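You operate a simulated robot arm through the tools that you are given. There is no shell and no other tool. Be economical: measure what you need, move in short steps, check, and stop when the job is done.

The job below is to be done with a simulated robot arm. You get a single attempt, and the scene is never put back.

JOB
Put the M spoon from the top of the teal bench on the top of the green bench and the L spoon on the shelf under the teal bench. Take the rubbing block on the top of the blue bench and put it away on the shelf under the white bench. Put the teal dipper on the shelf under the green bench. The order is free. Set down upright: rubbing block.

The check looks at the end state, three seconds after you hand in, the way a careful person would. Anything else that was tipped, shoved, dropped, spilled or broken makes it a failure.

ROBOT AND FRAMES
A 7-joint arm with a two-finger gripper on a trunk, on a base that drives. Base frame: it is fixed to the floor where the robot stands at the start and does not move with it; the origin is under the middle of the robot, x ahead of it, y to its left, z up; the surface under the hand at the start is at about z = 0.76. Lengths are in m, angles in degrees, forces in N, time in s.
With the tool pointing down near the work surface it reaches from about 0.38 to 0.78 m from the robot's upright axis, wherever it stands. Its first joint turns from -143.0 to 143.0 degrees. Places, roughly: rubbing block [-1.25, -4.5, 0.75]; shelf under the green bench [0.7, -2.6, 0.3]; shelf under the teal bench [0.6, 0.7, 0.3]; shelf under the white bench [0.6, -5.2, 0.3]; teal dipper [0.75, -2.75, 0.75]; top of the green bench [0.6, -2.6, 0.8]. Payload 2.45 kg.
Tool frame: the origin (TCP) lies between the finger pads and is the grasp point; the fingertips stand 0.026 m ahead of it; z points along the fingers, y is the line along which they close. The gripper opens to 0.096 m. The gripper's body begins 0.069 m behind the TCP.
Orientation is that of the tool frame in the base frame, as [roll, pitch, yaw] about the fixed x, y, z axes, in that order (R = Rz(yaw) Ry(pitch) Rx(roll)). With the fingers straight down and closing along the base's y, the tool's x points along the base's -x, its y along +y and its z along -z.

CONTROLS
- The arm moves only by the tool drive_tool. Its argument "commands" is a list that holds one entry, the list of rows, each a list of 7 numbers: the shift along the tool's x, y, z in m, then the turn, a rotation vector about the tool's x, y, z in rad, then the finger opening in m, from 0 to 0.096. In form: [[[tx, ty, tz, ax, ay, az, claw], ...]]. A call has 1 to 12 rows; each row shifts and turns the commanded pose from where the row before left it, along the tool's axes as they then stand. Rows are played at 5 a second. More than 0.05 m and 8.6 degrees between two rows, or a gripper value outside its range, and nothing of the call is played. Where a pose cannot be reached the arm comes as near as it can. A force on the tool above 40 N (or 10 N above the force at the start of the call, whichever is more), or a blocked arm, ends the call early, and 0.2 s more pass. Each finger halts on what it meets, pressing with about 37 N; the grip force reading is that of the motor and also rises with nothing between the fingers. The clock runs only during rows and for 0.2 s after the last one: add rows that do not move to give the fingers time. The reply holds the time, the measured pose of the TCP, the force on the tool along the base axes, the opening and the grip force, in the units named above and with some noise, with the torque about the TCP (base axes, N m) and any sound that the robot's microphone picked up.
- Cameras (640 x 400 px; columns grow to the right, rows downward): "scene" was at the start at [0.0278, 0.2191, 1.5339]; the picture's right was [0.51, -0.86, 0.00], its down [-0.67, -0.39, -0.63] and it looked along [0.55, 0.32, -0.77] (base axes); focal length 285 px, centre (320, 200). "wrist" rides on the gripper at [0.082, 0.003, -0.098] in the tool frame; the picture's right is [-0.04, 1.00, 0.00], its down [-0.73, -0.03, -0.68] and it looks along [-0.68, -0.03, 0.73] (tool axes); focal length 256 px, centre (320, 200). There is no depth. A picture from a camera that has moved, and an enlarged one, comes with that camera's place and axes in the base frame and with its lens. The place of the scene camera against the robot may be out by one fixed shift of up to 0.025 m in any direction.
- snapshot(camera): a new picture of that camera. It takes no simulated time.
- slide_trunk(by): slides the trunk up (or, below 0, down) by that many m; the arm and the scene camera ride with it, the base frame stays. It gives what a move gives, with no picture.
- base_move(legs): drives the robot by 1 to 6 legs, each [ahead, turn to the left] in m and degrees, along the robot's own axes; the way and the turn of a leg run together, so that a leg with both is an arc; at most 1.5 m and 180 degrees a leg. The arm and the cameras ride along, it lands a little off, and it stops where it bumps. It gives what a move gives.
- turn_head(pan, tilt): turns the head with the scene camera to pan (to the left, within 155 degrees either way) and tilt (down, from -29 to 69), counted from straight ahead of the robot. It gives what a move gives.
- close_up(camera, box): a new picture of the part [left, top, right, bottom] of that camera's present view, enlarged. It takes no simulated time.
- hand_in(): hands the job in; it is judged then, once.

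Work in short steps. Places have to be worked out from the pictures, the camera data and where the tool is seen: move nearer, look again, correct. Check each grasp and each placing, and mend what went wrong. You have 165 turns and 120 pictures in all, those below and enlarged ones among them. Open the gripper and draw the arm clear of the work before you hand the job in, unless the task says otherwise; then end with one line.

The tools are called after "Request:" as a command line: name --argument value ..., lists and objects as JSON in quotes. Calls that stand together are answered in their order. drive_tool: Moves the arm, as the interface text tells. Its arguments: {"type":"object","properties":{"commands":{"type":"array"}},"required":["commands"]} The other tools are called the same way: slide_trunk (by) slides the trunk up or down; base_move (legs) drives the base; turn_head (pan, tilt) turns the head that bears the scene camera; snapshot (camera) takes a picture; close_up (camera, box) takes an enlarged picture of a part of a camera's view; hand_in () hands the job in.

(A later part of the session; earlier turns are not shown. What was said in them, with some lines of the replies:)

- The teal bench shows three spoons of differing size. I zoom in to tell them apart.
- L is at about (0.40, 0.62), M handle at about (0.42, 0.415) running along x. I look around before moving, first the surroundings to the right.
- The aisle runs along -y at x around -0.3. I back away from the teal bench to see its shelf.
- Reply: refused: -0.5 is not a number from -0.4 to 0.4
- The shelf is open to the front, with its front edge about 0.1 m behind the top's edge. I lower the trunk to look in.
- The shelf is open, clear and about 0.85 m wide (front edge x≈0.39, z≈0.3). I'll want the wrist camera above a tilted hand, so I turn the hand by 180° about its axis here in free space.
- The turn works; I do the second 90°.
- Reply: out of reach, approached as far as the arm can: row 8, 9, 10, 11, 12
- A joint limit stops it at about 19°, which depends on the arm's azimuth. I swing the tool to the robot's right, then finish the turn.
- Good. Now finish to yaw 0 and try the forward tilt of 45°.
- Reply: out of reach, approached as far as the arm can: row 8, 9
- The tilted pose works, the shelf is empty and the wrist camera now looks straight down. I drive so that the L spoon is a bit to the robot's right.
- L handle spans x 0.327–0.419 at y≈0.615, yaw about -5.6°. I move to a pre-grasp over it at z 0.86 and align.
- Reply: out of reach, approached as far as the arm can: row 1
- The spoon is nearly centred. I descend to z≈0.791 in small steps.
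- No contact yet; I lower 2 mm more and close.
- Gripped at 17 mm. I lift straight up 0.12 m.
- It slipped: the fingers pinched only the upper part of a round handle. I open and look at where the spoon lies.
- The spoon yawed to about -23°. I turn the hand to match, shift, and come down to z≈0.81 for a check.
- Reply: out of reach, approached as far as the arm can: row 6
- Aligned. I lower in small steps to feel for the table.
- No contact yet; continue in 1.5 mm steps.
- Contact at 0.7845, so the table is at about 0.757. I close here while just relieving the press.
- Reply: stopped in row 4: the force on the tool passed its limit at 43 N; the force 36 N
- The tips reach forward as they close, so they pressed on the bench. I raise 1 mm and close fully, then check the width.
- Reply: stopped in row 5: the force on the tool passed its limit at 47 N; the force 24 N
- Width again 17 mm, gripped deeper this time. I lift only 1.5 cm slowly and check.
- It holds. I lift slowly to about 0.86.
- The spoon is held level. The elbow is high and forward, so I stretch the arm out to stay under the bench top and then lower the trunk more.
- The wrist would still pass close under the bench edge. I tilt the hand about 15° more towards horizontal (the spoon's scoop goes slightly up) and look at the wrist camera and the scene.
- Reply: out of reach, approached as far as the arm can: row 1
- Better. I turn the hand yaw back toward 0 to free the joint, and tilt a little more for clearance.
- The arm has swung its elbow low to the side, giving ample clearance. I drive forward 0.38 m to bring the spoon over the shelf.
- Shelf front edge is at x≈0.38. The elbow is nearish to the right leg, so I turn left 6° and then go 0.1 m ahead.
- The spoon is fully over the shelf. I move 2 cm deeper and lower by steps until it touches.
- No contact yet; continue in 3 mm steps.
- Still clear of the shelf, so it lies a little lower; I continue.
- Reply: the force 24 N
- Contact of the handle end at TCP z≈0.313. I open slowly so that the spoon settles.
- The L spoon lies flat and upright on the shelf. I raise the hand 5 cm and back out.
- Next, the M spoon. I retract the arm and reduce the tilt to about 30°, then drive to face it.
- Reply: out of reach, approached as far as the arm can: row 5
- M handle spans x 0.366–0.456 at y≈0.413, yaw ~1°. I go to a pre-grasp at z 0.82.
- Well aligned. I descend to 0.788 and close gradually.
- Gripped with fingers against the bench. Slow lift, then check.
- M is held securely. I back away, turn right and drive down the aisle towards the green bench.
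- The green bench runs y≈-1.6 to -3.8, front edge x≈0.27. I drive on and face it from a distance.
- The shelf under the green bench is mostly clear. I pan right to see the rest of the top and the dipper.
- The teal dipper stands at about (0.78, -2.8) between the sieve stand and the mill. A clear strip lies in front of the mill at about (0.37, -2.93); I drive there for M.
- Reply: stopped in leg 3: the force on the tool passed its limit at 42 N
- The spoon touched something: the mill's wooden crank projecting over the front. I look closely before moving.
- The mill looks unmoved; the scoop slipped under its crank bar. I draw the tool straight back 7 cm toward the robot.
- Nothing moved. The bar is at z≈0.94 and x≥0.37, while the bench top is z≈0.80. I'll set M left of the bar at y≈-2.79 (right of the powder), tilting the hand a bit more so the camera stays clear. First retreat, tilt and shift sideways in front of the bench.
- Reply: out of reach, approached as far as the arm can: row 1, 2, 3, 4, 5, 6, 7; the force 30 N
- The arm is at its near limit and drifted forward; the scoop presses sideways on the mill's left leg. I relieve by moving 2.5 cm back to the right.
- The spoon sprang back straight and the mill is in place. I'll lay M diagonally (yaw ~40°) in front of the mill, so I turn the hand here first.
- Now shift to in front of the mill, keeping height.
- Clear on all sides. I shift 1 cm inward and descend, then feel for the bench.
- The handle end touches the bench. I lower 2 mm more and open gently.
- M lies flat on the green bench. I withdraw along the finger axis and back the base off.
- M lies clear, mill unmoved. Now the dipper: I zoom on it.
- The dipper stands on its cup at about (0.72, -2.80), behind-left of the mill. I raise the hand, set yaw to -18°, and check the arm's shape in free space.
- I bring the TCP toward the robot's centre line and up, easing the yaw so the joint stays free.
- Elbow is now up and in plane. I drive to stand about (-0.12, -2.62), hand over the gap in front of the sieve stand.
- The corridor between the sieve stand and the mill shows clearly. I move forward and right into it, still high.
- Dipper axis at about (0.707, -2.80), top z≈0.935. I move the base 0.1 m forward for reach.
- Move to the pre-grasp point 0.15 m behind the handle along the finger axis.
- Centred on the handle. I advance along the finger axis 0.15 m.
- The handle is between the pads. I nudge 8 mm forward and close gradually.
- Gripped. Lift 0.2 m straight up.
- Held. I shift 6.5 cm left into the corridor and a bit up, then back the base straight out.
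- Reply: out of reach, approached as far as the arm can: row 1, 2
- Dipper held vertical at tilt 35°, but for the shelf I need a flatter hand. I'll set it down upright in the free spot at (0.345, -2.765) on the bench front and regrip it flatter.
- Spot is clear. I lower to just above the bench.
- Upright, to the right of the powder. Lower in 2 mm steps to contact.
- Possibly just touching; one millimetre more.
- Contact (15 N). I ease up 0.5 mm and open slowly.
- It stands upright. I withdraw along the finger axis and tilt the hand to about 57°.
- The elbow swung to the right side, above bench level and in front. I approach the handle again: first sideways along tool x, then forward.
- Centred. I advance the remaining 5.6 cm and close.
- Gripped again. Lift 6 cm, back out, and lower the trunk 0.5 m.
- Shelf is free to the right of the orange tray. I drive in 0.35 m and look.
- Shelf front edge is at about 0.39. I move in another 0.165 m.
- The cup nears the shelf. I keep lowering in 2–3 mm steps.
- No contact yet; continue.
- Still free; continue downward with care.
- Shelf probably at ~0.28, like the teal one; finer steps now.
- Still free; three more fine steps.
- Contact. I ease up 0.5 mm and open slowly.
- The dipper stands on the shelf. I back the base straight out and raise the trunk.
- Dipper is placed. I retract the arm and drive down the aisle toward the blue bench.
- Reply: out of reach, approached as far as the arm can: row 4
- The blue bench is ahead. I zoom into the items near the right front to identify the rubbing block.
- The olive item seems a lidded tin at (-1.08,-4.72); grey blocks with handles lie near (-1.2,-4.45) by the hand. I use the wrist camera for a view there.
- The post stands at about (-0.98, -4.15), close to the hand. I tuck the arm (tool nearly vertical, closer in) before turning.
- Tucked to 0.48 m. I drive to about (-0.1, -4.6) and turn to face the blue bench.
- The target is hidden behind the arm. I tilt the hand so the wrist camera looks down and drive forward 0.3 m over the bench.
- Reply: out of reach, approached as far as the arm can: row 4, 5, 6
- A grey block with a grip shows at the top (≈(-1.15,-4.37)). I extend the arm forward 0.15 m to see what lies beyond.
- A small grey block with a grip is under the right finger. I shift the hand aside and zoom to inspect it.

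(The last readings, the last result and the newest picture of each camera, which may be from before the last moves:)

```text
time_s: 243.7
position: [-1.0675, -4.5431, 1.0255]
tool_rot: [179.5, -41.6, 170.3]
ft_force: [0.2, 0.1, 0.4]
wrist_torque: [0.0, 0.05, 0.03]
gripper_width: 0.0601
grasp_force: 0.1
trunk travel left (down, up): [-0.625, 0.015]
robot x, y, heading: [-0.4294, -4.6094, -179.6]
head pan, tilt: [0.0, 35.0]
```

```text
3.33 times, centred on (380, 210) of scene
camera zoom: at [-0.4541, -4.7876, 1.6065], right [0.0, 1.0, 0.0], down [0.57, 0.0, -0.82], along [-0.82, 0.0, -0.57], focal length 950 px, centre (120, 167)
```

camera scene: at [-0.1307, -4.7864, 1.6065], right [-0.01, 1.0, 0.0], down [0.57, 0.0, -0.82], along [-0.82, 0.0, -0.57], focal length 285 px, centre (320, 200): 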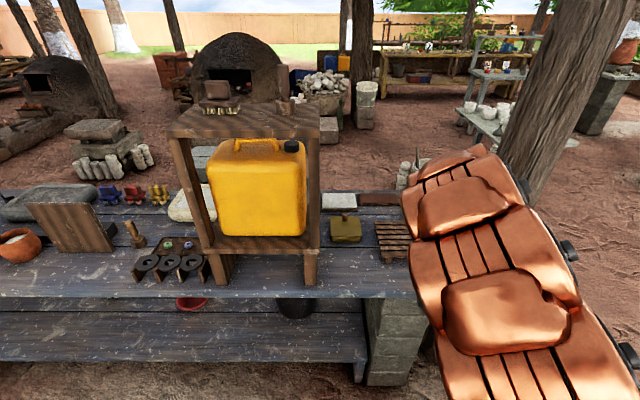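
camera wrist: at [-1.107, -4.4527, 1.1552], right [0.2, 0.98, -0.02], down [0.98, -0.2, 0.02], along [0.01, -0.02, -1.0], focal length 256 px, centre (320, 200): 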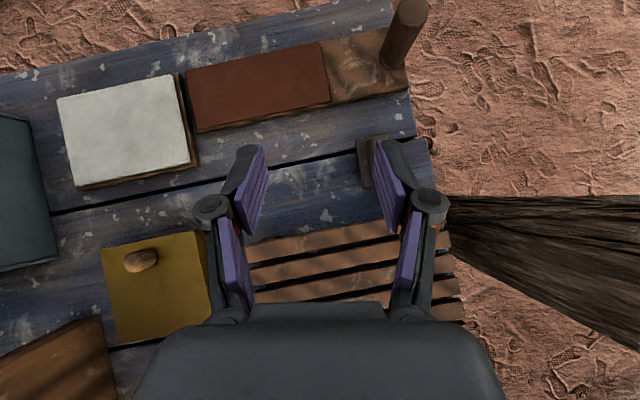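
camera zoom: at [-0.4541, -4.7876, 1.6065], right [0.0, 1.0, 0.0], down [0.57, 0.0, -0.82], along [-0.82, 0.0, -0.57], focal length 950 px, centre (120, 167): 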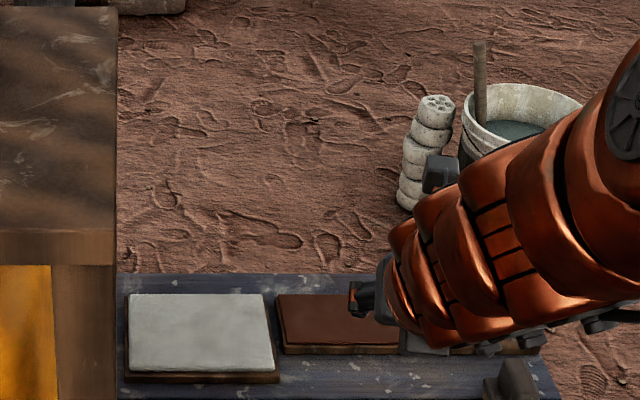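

It is the rubbing block: felt-soled base with a grip, at about (-1.143,-4.378). I move over it and turn the hand to yaw 180.

Request:
drive_tool --commands '[[[0.0038, 0.0393, 0.0184, 0, 0, 0, 0.08], [0.0038, 0.0393, 0.0184, 0, 0, 0, 0.08], [0.0038, 0.0393, 0.0184, 0, 0, 0, 0.08], [0.0038, 0.0393, 0.0184, 0, 0, 0, 0.08], [0, 0, 0, 0.058, 0, -0.065, 0.08], [0, 0, 0, 0.058, 0, -0.065, 0.08], [0, 0, 0, 0, 0, 0, 0.08]]]'

Request:
snapshot --camera "wrist"

```text
time_s: 245.3
position: [-1.0995, -4.3781, 0.984]
tool_rot: [179.6, -41.6, -179.7]
ft_force: [-1.1, 0.2, -0.1]
wrist_torque: [0.0, 0.0, -0.01]
gripper_width: 0.08
grasp_force: 0.1
trunk travel left (down, up): [-0.625, 0.015]
robot x, y, heading: [-0.429, -4.6043, -179.6]
head pan, tilt: [0.0, 35.0]
```

```text
28 pictures are left
camera wrist: at [-1.0948, -4.3749, 1.1106], right [0.03, 1.0, -0.02], down [1.0, -0.03, 0.02], along [0.02, -0.02, -1.0], focal length 256 px, centre (320, 200)
```

wrist: 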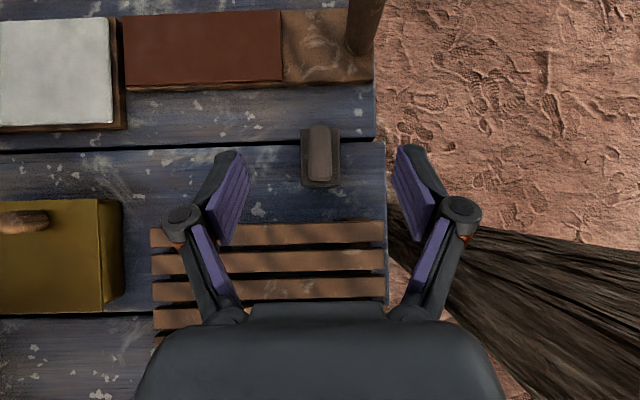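

Block is centred; grip top z≈0.846, axis-aligned. I descend in front until just above.

Request:
drive_tool --commands '[[[-0.0142, 0, 0.0264, 0, 0, 0, 0.08], [-0.0142, 0, 0.0264, 0, 0, 0, 0.07], [-0.0142, 0, 0.0264, 0, 0, 0, 0.06], [-0.0142, 0, 0.0264, 0, 0, 0, 0.06], [0, 0, 0, 0, 0, 0, 0.06]]]'

Request:
snapshot --camera "wrist"

```text
time_s: 246.5
position: [-1.1276, -4.3783, 0.8664]
tool_rot: [179.5, -41.5, -179.5]
ft_force: [0.1, -0.6, 0.6]
wrist_torque: [-0.01, 0.01, 0.02]
gripper_width: 0.06
grasp_force: 0.0
trunk travel left (down, up): [-0.625, 0.015]
robot x, y, heading: [-0.4292, -4.6035, -180.0]
head pan, tilt: [0.0, 35.0]
```

```text
27 pictures are left
camera wrist: at [-1.122, -4.374, 0.9943], right [0.03, 1.0, -0.02], down [1.0, -0.03, 0.02], along [0.02, -0.02, -1.0], focal length 256 px, centre (320, 200)
```

wrist: 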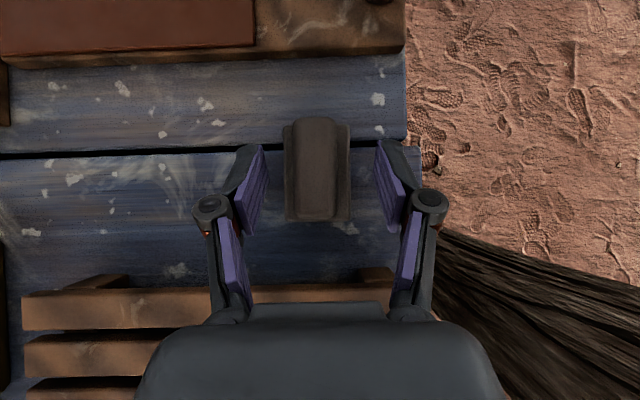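

Well centred. Final descent of 2.8 cm, then close.

Request:
drive_tool --commands '[[[-0.0071, 0, 0.0132, 0, 0, 0, 0.06], [-0.0071, 0, 0.0132, 0, 0, 0, 0.06], [0, 0, 0, 0, 0, 0, 0.045], [0, 0, 0, 0, 0, 0, 0.035], [0, 0, 0, 0, 0, 0, 0.025], [0, 0, 0, 0, 0, 0, 0.015], [0, 0, 0, 0, 0, 0, 0.0], [0, 0, 0, 0, 0, 0, 0.0]]]'

```text
time_s: 248.3
position: [-1.1348, -4.3775, 0.8375]
tool_rot: [179.5, -41.6, -179.6]
ft_force: [0.0, -0.2, 0.6]
wrist_torque: [0.0, 0.01, -0.02]
gripper_width: 0.0434
grasp_force: 36.9
trunk travel left (down, up): [-0.625, 0.015]
robot x, y, heading: [-0.4295, -4.6042, -180.2]
head pan, tilt: [0.0, 35.0]
```

Width 43 mm, so the fingers may hold the base rather than the grip. I check.

Request:
snapshot --camera "wrist"

```text
26 pictures are left
camera wrist: at [-1.1293, -4.3743, 0.9649], right [0.03, 1.0, -0.02], down [1.0, -0.03, 0.02], along [0.02, -0.02, -1.0], focal length 256 px, centre (320, 200)
```

wrist: 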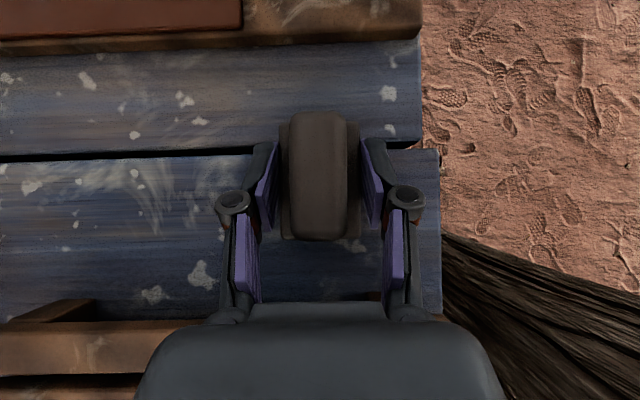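

The tips hold only the upper corner of the base. I open, go 2 cm lower for a full hold on the flat-sided base, and close again.

Request:
drive_tool --commands '[[[0, 0, 0, 0, 0, 0, 0.05], [0, 0, 0, 0, 0, 0, 0.06], [0, 0, 0, 0, 0, 0, 0.06], [-0.0066, 0, 0.0075, 0, 0, 0, 0.06], [-0.0066, 0, 0.0075, 0, 0, 0, 0.06], [0, 0, 0, 0, 0, 0, 0.045], [0, 0, 0, 0, 0, 0, 0.04], [0, 0, 0, 0, 0, 0, 0.03], [0, 0, 0, 0, 0, 0, 0.01], [0, 0, 0, 0, 0, 0, 0.0], [0, 0, 0, 0, 0, 0, 0.0]]]'

```text
time_s: 249.7
position: [-1.139, -4.3784, 0.827]
tool_rot: [179.4, -42.5, -179.6]
ft_force: [10.1, -2.2, 35.0]
wrist_torque: [-0.93, -0.06, 0.26]
gripper_width: 0.0445
grasp_force: 15.1
trunk travel left (down, up): [-0.625, 0.015]
robot x, y, heading: [-0.4324, -4.6068, -179.8]
head pan, tilt: [0.0, 35.0]
stopped in row 6: the force on the tool passed its limit at 44 N (the readings are from after the stop); the commanded pose is now the measured one
```

The bench is at z≈0.80, so the base is only ~2 cm high. I open, raise to z≈0.851 and take the grip itself instead.

Request:
drive_tool --commands '[[[0.0013, 0, -0.0015, 0, 0, 0, 0.05], [0, 0, 0, 0, 0, 0, 0.06], [0, 0, 0, 0, 0, 0, 0.06], [0.0072, 0, -0.0082, 0, 0, 0, 0.06], [0.0072, 0, -0.0082, 0, 0, 0, 0.06], [0, 0, 0, 0, 0, 0, 0.045], [0, 0, 0, 0, 0, 0, 0.035], [0, 0, 0, 0, 0, 0, 0.025], [0, 0, 0, 0, 0, 0, 0.015], [0, 0, 0, 0, 0, 0, 0.0], [0, 0, 0, 0, 0, 0, 0.0]]]'

Request:
snapshot --camera "wrist"

```text
time_s: 252.1
position: [-1.1368, -4.3769, 0.8458]
tool_rot: [179.4, -42.1, -179.5]
ft_force: [-0.8, -0.7, 0.8]
wrist_torque: [0.01, -0.02, 0.02]
gripper_width: 0.0432
grasp_force: 37.4
trunk travel left (down, up): [-0.625, 0.015]
robot x, y, heading: [-0.4287, -4.6063, -179.8]
head pan, tilt: [0.0, 35.0]
```

```text
25 pictures are left
camera wrist: at [-1.1305, -4.3744, 0.9728], right [0.03, 1.0, -0.02], down [1.0, -0.03, 0.01], along [0.01, -0.02, -1.0], focal length 256 px, centre (320, 200)
```

wrist: 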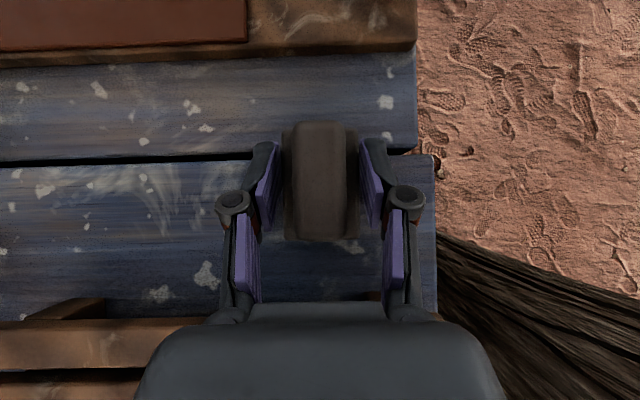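

Still the base at this height. I settle for the base held deeper: open, lower to 0.832, close.

Request:
drive_tool --commands '[[[0, 0, 0, 0, 0, 0, 0.055], [0, 0, 0, 0, 0, 0, 0.06], [-0.0047, 0, 0.0052, 0, 0, 0, 0.06], [-0.0047, 0, 0.0052, 0, 0, 0, 0.06], [0, 0, 0, 0, 0, 0, 0.05], [0, 0, 0, 0, 0, 0, 0.045], [0, 0, 0, 0, 0, 0, 0.04], [0, 0, 0, 0, 0, 0, 0.03], [0, 0, 0, 0, 0, 0, 0.02], [0, 0, 0, 0, 0, 0, 0.0], [0, 0, 0, 0, 0, 0, 0.0]]]'

```text
time_s: 254.5
position: [-1.1372, -4.3767, 0.8329]
tool_rot: [179.4, -42.1, -179.5]
ft_force: [-1.7, 1.1, 2.8]
wrist_torque: [-0.03, 0.08, -0.04]
gripper_width: 0.0432
grasp_force: 37.0
trunk travel left (down, up): [-0.625, 0.015]
robot x, y, heading: [-0.4265, -4.6069, -179.5]
head pan, tilt: [0.0, 35.0]
```

Held at 43 mm with little force. Slow lift of 10 cm and check.

Request:
drive_tool --commands '[[[0.002, 0, -0.0022, 0, 0, 0, 0.0], [0.004, 0, -0.0045, 0, 0, 0, 0.0], [0.008, 0, -0.009, 0, 0, 0, 0.0], [0.0133, 0, -0.0147, 0, 0, 0, 0.0], [0.0201, 0, -0.0223, 0, 0, 0, 0.0], [0.0201, 0, -0.0223, 0, 0, 0, 0.0]]]'

Request:
snapshot --camera "wrist"

```text
time_s: 255.9
position: [-1.1365, -4.3776, 0.9335]
tool_rot: [179.3, -42.2, -179.3]
ft_force: [-0.4, -0.7, -1.8]
wrist_torque: [0.0, -0.01, 0.04]
gripper_width: 0.0433
grasp_force: 36.9
trunk travel left (down, up): [-0.625, 0.015]
robot x, y, heading: [-0.4285, -4.6014, -179.7]
head pan, tilt: [0.0, 35.0]
```

```text
24 pictures are left
camera wrist: at [-1.1308, -4.3747, 1.0611], right [0.03, 1.0, -0.02], down [1.0, -0.03, 0.01], along [0.01, -0.02, -1.0], focal length 256 px, centre (320, 200)
```

wrist: 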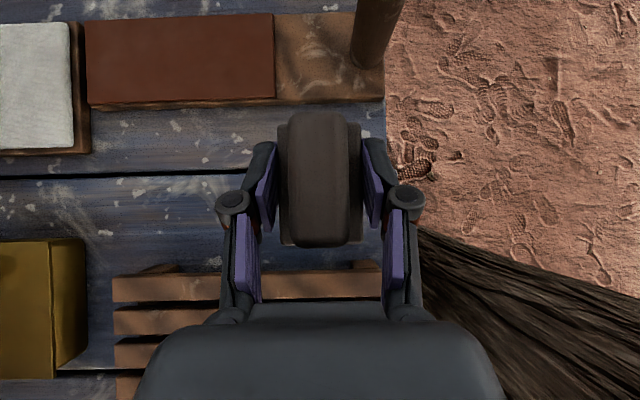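

The block is held level. I raise and retract the arm, then back off and turn right toward the white bench side.

Request:
drive_tool --commands '[[[0.0335, 0, -0.037, 0, 0, 0, 0.0], [0.0335, 0, -0.037, 0, 0, 0, 0.0], [-0.037, 0, -0.0335, 0, 0, 0, 0.0], [-0.037, 0, -0.0335, 0, 0, 0, 0.0], [-0.037, 0, -0.0335, 0, 0, 0, 0.0], [-0.03, 0, -0.027, 0, 0, 0, 0.0]]]'

Request:
base_move --legs '[[-0.25, 0], [0, -120]]'

Request:
turn_head --pan -80 --tilt 32

Request:
snapshot --camera "scene"

```text
time_s: 257.3
position: [-0.9475, -4.3794, 1.0325]
tool_rot: [179.4, -41.9, -179.3]
ft_force: [-0.1, -0.2, -1.8]
wrist_torque: [-0.02, -0.07, -0.01]
gripper_width: 0.0434
grasp_force: 36.9
trunk travel left (down, up): [-0.625, 0.015]
robot x, y, heading: [-0.4299, -4.6011, -179.6]
head pan, tilt: [0.0, 35.0]
```

```text
time_s: 264.1
position: [0.2778, -4.2683, 1.0314]
tool_rot: [179.4, -41.9, 60.3]
ft_force: [-0.4, 0.3, -2.2]
wrist_torque: [0.0, 0.01, -0.01]
gripper_width: 0.0432
grasp_force: 37.6
trunk travel left (down, up): [-0.625, 0.015]
robot x, y, heading: [-0.1764, -4.6003, 60.1]
head pan, tilt: [0.0, 35.0]
```

```text
time_s: 265.6
position: [0.2757, -4.2668, 1.0323]
tool_rot: [179.4, -42.0, 60.3]
ft_force: [-0.6, 0.4, -1.7]
wrist_torque: [-0.02, -0.02, -0.07]
gripper_width: 0.0433
grasp_force: 37.0
trunk travel left (down, up): [-0.625, 0.015]
robot x, y, heading: [-0.1803, -4.6053, 59.8]
head pan, tilt: [-80.0, 32.0]
```

```text
23 pictures are left
camera scene: at [-0.2661, -4.588, 1.6111], right [-0.34, -0.94, 0.0], down [-0.5, 0.18, -0.85], along [0.8, -0.29, -0.53], focal length 285 px, centre (320, 200)
```

scene: 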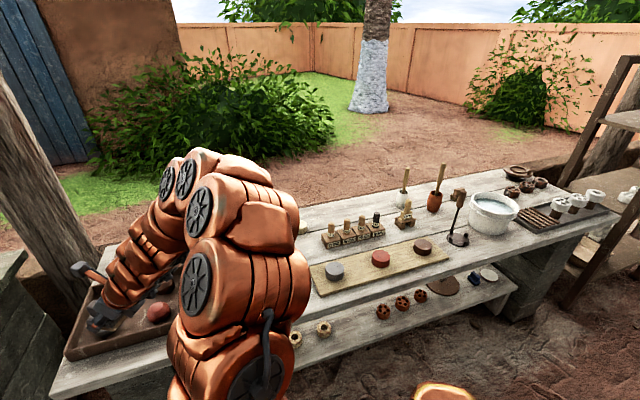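

The white bench shelf has a free gap at y≈-5.06 between the rings (-4.90) and brown balls (-5.23). I move to about (-0.3, -4.84) facing the bench.

Request:
base_move --legs '[[0, 3.4], [-0.268, 0], [0, -63.2]]'

Request:
turn_head --pan 20 --tilt 40

```text
time_s: 270.7
position: [0.2196, -5.0694, 1.0305]
tool_rot: [179.4, -42.0, 0.6]
ft_force: [-0.3, 1.0, -1.7]
wrist_torque: [-0.02, -0.04, -0.03]
gripper_width: 0.0431
grasp_force: 37.0
trunk travel left (down, up): [-0.625, 0.015]
robot x, y, heading: [-0.2972, -4.8433, 0.6]
head pan, tilt: [-80.0, 32.0]
```

```text
time_s: 272.5
position: [0.2195, -5.0688, 1.0314]
tool_rot: [179.4, -42.0, 0.6]
ft_force: [0.8, -0.4, -1.2]
wrist_torque: [0.03, 0.0, 0.02]
gripper_width: 0.0433
grasp_force: 37.2
trunk travel left (down, up): [-0.625, 0.015]
robot x, y, heading: [-0.3007, -4.8478, 0.5]
head pan, tilt: [20.0, 40.0]
```

Before lowering I check the bench edge against the block with the wrist camera.

Request:
snapshot --camera "wrist"

```text
22 pictures are left
camera wrist: at [0.2162, -5.0707, 1.1598], right [-0.03, -1.0, -0.02], down [-1.0, 0.03, 0.01], along [-0.01, 0.02, -1.0], focal length 256 px, centre (320, 200)
```

wrist: 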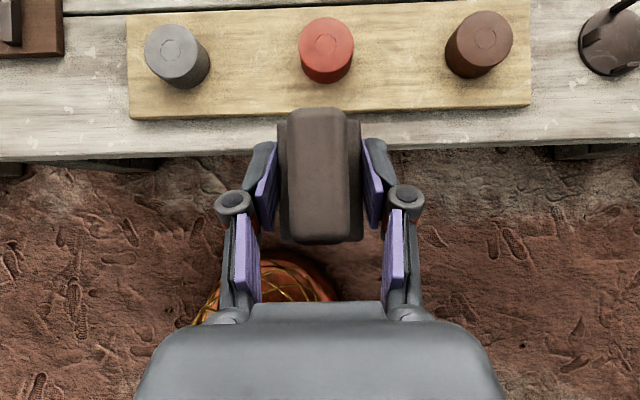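

Bench edge is at x≈0.285, just 2 cm ahead of the block. I back 7 cm, then lower the trunk fully.

Request:
base_move --legs '[[-0.07, 0]]'

Request:
slide_trunk --by -0.4

Request:
slide_trunk --by -0.21

Request:
snapshot --camera "scene"

Request:
snapshot --camera "wrist"

```text
time_s: 273.5
position: [0.1493, -5.0695, 1.0317]
tool_rot: [179.4, -41.9, 0.7]
ft_force: [0.2, 1.0, -2.4]
wrist_torque: [0.01, 0.01, 0.01]
gripper_width: 0.0432
grasp_force: 37.2
trunk travel left (down, up): [-0.625, 0.015]
robot x, y, heading: [-0.3717, -4.8429, 0.5]
head pan, tilt: [20.0, 40.0]
```

```text
time_s: 277.3
position: [0.1506, -5.0687, 0.631]
tool_rot: [179.5, -41.9, 0.5]
ft_force: [-0.7, -0.6, -1.6]
wrist_torque: [0.04, 0.01, 0.01]
gripper_width: 0.0432
grasp_force: 36.8
trunk travel left (down, up): [-0.225, 0.415]
robot x, y, heading: [-0.3733, -4.8471, 0.6]
head pan, tilt: [20.0, 40.0]
```

```text
time_s: 279.6
position: [0.1501, -5.0687, 0.4228]
tool_rot: [179.5, -42.0, 0.5]
ft_force: [0.2, 0.3, -0.8]
wrist_torque: [0.04, 0.0, -0.02]
gripper_width: 0.0433
grasp_force: 36.6
trunk travel left (down, up): [-0.015, 0.625]
robot x, y, heading: [-0.369, -4.8436, 0.2]
head pan, tilt: [20.0, 40.0]
```

```text
21 pictures are left
camera scene: at [-0.3303, -4.6358, 0.9889], right [0.35, -0.94, 0.0], down [-0.6, -0.22, -0.77], along [0.72, 0.27, -0.64], focal length 285 px, centre (320, 200)
```

scene: 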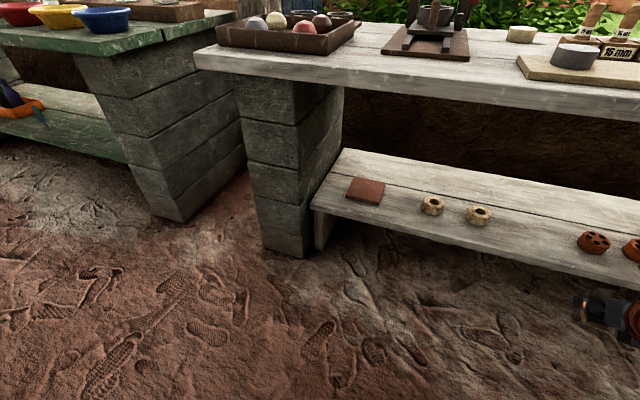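

```text
20 pictures are left
camera wrist: at [0.1457, -5.0712, 0.5498], right [-0.03, -1.0, -0.02], down [-1.0, 0.03, 0.01], along [-0.01, 0.02, -1.0], focal length 256 px, centre (320, 200)
```

wrist: 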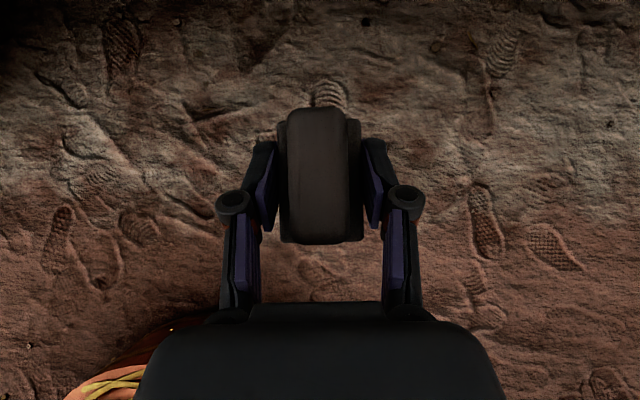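

Gap on the shelf is y -4.94…-5.20, shelf front x≈0.39. I lower to z≈0.345 and extend the arm 0.2 m.

Request:
drive_tool --commands '[[[-0.0261, 0, 0.029, 0, 0, 0, 0.0], [-0.0261, 0, 0.029, 0, 0, 0, 0.0], [0.0297, 0, 0.0268, 0, 0, 0, 0.0], [0.0297, 0, 0.0268, 0, 0, 0, 0.0], [0.0297, 0, 0.0268, 0, 0, 0, 0.0], [0.0297, 0, 0.0268, 0, 0, 0, 0.0], [0.0297, 0, 0.0268, 0, 0, 0, 0.0]]]'

Request:
turn_head --pan -10 --tilt 30

Request:
snapshot --camera "scene"

Request:
snapshot --camera "wrist"

```text
time_s: 281.2
position: [0.3503, -5.0674, 0.3438]
tool_rot: [179.6, -42.1, 0.6]
ft_force: [-0.6, -0.3, -1.7]
wrist_torque: [0.02, 0.03, 0.0]
gripper_width: 0.0432
grasp_force: 37.5
trunk travel left (down, up): [-0.015, 0.625]
robot x, y, heading: [-0.3722, -4.8434, 0.3]
head pan, tilt: [20.0, 40.0]
```

```text
time_s: 282.1
position: [0.3496, -5.069, 0.3438]
tool_rot: [179.4, -42.0, 0.6]
ft_force: [-0.3, 0.6, -1.4]
wrist_torque: [0.0, 0.0, 0.01]
gripper_width: 0.0433
grasp_force: 36.8
trunk travel left (down, up): [-0.015, 0.625]
robot x, y, heading: [-0.3721, -4.8479, 0.3]
head pan, tilt: [-10.0, 30.0]
```

```text
19 pictures are left
camera scene: at [-0.3207, -4.6804, 1.0042], right [-0.17, -0.99, 0.0], down [-0.49, 0.08, -0.87], along [0.85, -0.14, -0.5], focal length 285 px, centre (320, 200)
```

scene: 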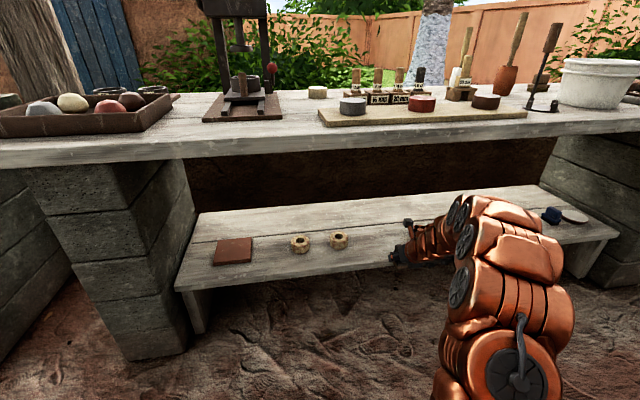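

```text
18 pictures are left
camera wrist: at [0.3463, -5.0707, 0.4711], right [-0.03, -1.0, -0.02], down [-1.0, 0.03, 0.01], along [-0.01, 0.02, -1.0], focal length 256 px, centre (320, 200)
```

wrist: 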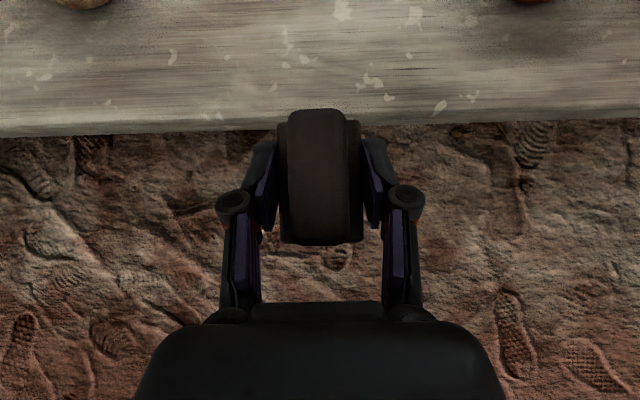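

Clear: ring and ball are ±0.15 m to either side, wrist stays below the top. I drive in 0.108 m.

Request:
base_move --legs '[[0.108, 0]]'

Request:
drive_tool --commands '[[[-0.0067, 0, 0.0074, 0, 0, 0, 0.0], [-0.0033, 0, 0.0037, 0, 0, 0, 0.0], [-0.002, 0, 0.0022, 0, 0, 0, 0.0]]]'

Request:
snapshot --camera "wrist"

```text
time_s: 283.3
position: [0.4582, -5.0681, 0.3444]
tool_rot: [179.4, -42.0, 0.6]
ft_force: [-0.5, -0.6, -1.5]
wrist_torque: [-0.01, -0.01, -0.03]
gripper_width: 0.0435
grasp_force: 36.5
trunk travel left (down, up): [-0.015, 0.625]
robot x, y, heading: [-0.2587, -4.8419, 0.3]
head pan, tilt: [-10.0, 30.0]
```

```text
time_s: 284.1
position: [0.4588, -5.0682, 0.3244]
tool_rot: [179.4, -42.0, 0.7]
ft_force: [1.1, 0.0, -1.5]
wrist_torque: [0.01, 0.05, 0.0]
gripper_width: 0.0435
grasp_force: 37.5
trunk travel left (down, up): [-0.015, 0.625]
robot x, y, heading: [-0.2544, -4.8417, 0.5]
head pan, tilt: [-10.0, 30.0]
```

```text
17 pictures are left
camera wrist: at [0.4548, -5.0702, 0.453], right [-0.03, -1.0, -0.02], down [-1.0, 0.02, 0.01], along [-0.01, 0.02, -1.0], focal length 256 px, centre (320, 200)
```

wrist: 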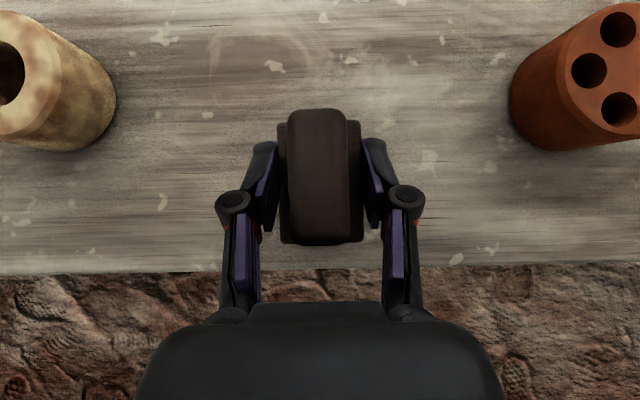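

Block fully over the shelf between the two items. Lower in 2 mm steps to contact.

Request:
drive_tool --commands '[[[-0.0013, 0, 0.0015, 0, 0, 0, 0.0], [-0.0013, 0, 0.0015, 0, 0, 0, 0.0], [-0.0013, 0, 0.0015, 0, 0, 0, 0.0]]]'

```text
time_s: 284.9
position: [0.4577, -5.0687, 0.3194]
tool_rot: [179.3, -42.0, 0.6]
ft_force: [0.9, -0.6, -1.5]
wrist_torque: [-0.02, -0.02, -0.01]
gripper_width: 0.0436
grasp_force: 37.2
trunk travel left (down, up): [-0.015, 0.625]
robot x, y, heading: [-0.2617, -4.8462, 0.4]
head pan, tilt: [-10.0, 30.0]
```

No contact yet; three more steps.

Request:
drive_tool --commands '[[[-0.0013, 0, 0.0015, 0, 0, 0, 0.0], [-0.0013, 0, 0.0015, 0, 0, 0, 0.0], [-0.0013, 0, 0.0015, 0, 0, 0, 0.0]]]'

```text
time_s: 285.7
position: [0.4587, -5.0685, 0.3126]
tool_rot: [179.5, -41.9, 0.6]
ft_force: [-0.9, 0.4, -1.3]
wrist_torque: [0.0, 0.02, 0.0]
gripper_width: 0.0432
grasp_force: 36.7
trunk travel left (down, up): [-0.015, 0.625]
robot x, y, heading: [-0.2617, -4.8473, 0.4]
head pan, tilt: [-10.0, 30.0]
```

Still free; fine steps of 1.3 mm.

Request:
drive_tool --commands '[[[-0.0009, 0, 0.001, 0, 0, 0, 0.0], [-0.0009, 0, 0.001, 0, 0, 0, 0.0], [-0.0009, 0, 0.001, 0, 0, 0, 0.0], [0, 0, 0, 0, 0, 0, 0.0]]]'

```text
time_s: 286.7
position: [0.459, -5.0678, 0.3116]
tool_rot: [179.4, -42.2, 0.6]
ft_force: [-0.3, 1.1, 18.5]
wrist_torque: [0.39, 0.27, 0.0]
gripper_width: 0.0433
grasp_force: 36.7
trunk travel left (down, up): [-0.015, 0.625]
robot x, y, heading: [-0.2685, -4.8424, 0.3]
head pan, tilt: [-10.0, 30.0]
```

Contact. I relieve half a millimetre and open slowly.

Request:
drive_tool --commands '[[[0.0003, 0, -0.0004, 0, 0, 0, 0.0], [0, 0, 0, 0, 0, 0, 0.042], [0, 0, 0, 0, 0, 0, 0.045], [0, 0, 0, 0, 0, 0, 0.05], [0, 0, 0, 0, 0, 0, 0.06], [0, 0, 0, 0, 0, 0, 0.07], [0, 0, 0, 0, 0, 0, 0.08], [0, 0, 0, 0, 0, 0, 0.08]]]'

Request:
snapshot --camera "wrist"

```text
time_s: 288.5
position: [0.4579, -5.0677, 0.3095]
tool_rot: [179.4, -41.9, 0.6]
ft_force: [-0.6, -0.4, -0.3]
wrist_torque: [-0.01, -0.03, -0.01]
gripper_width: 0.0799
grasp_force: 0.0
trunk travel left (down, up): [-0.015, 0.625]
robot x, y, heading: [-0.2622, -4.8422, 0.5]
head pan, tilt: [-10.0, 30.0]
```

```text
16 pictures are left
camera wrist: at [0.4549, -5.0704, 0.4377], right [-0.03, -1.0, -0.02], down [-1.0, 0.03, 0.01], along [-0.01, 0.02, -1.0], focal length 256 px, centre (320, 200)
```

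wrist: 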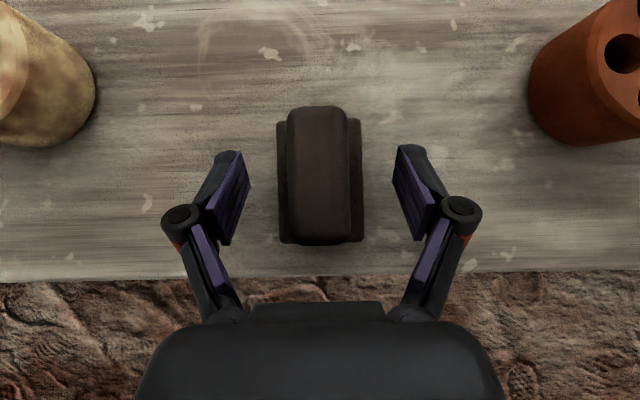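

The block stands upright on the white bench's shelf. I withdraw along the finger axis, back off and pull the arm in.

Request:
drive_tool --commands '[[[0, 0, -0.02, 0, 0, 0, 0.08], [0, 0, -0.03, 0, 0, 0, 0.08], [0, 0, -0.03, 0, 0, 0, 0.08]]]'

Request:
base_move --legs '[[-0.11, 0]]'

Request:
drive_tool --commands '[[[-0.0297, 0, -0.0268, 0, 0, 0, 0.08], [-0.0297, 0, -0.0268, 0, 0, 0, 0.08], [-0.0297, 0, -0.0268, 0, 0, 0, 0.08], [-0.0149, 0, -0.0134, 0, 0, 0, 0.08]]]'

Request:
snapshot --camera "scene"

```text
time_s: 289.3
position: [0.4044, -5.0673, 0.3686]
tool_rot: [179.4, -42.0, 0.7]
ft_force: [0.3, 0.6, -0.1]
wrist_torque: [-0.01, -0.03, -0.02]
gripper_width: 0.0799
grasp_force: 0.0
trunk travel left (down, up): [-0.015, 0.625]
robot x, y, heading: [-0.2625, -4.8417, 0.2]
head pan, tilt: [-10.0, 30.0]
```

```text
time_s: 290.5
position: [0.2955, -5.0683, 0.3683]
tool_rot: [179.4, -41.9, 0.6]
ft_force: [0.4, 0.8, 0.1]
wrist_torque: [-0.02, -0.01, 0.01]
gripper_width: 0.0801
grasp_force: 0.0
trunk travel left (down, up): [-0.015, 0.625]
robot x, y, heading: [-0.3732, -4.845, 0.4]
head pan, tilt: [-10.0, 30.0]
```

```text
time_s: 291.5
position: [0.157, -5.0694, 0.368]
tool_rot: [179.5, -42.0, 0.7]
ft_force: [-0.2, -0.5, 1.2]
wrist_torque: [0.02, 0.01, -0.01]
gripper_width: 0.0797
grasp_force: 0.1
trunk travel left (down, up): [-0.015, 0.625]
robot x, y, heading: [-0.3732, -4.8445, 0.4]
head pan, tilt: [-10.0, 30.0]
```

```text
15 pictures are left
camera scene: at [-0.3219, -4.6805, 1.0042], right [-0.17, -0.99, 0.0], down [-0.49, 0.08, -0.87], along [0.85, -0.14, -0.5], focal length 285 px, centre (320, 200)
```

scene: 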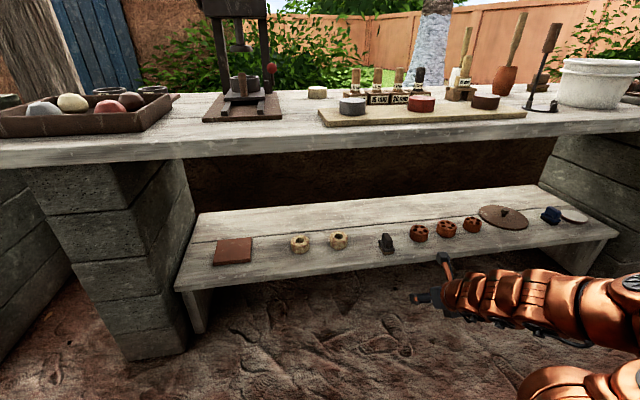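

The block stands in place, its neighbours untouched. I check the green bench (M and dipper) from here.

Request:
turn_head --pan 65 --tilt 18

Request:
snapshot --camera "scene"

```text
time_s: 293.0
position: [0.1565, -5.0701, 0.3687]
tool_rot: [179.5, -42.0, 0.6]
ft_force: [0.7, 0.7, -0.5]
wrist_torque: [0.01, 0.0, 0.0]
gripper_width: 0.0801
grasp_force: 0.0
trunk travel left (down, up): [-0.015, 0.625]
robot x, y, heading: [-0.3742, -4.8452, 0.7]
head pan, tilt: [65.0, 18.0]
```

```text
14 pictures are left
camera scene: at [-0.3721, -4.5805, 1.0235], right [0.91, -0.42, 0.0], down [-0.13, -0.28, -0.95], along [0.4, 0.86, -0.31], focal length 285 px, centre (320, 200)
```

scene: 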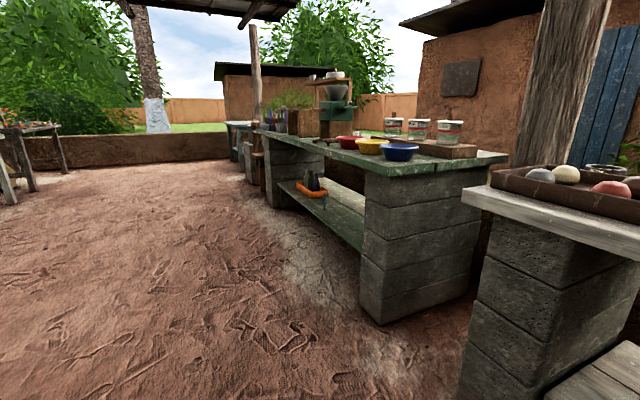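

Request:
close_up --camera "scene" --box '[270, 125, 390, 215]'

```text
4.44 times, centred on (330, 170) of scene
camera zoom: at [-0.3721, -4.5805, 1.0235], right [0.91, -0.42, 0.0], down [-0.13, -0.28, -0.95], along [0.4, 0.86, -0.31], focal length 1267 px, centre (276, 333)
```

zoom: 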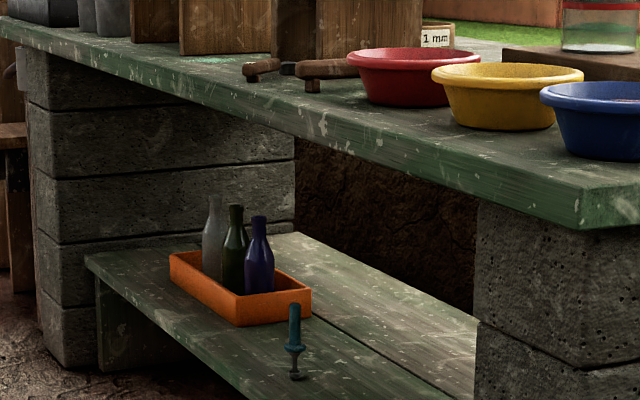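

The dipper stands on the green shelf, M lies on the green top, and L and the rubbing block were seen in place. The gripper is open and the arm is clear, so I hand in.

Request:
hand_in

```text
The job is handed in.
```

I handed the job in with everything placed as asked: M spoon on the green bench top, L spoon on the teal shelf, teal dipper on the green shelf, and rubbing block upright on the white shelf. While placing M, I bumped the mill on the green bench twice; in the pictures it looked unmoved.
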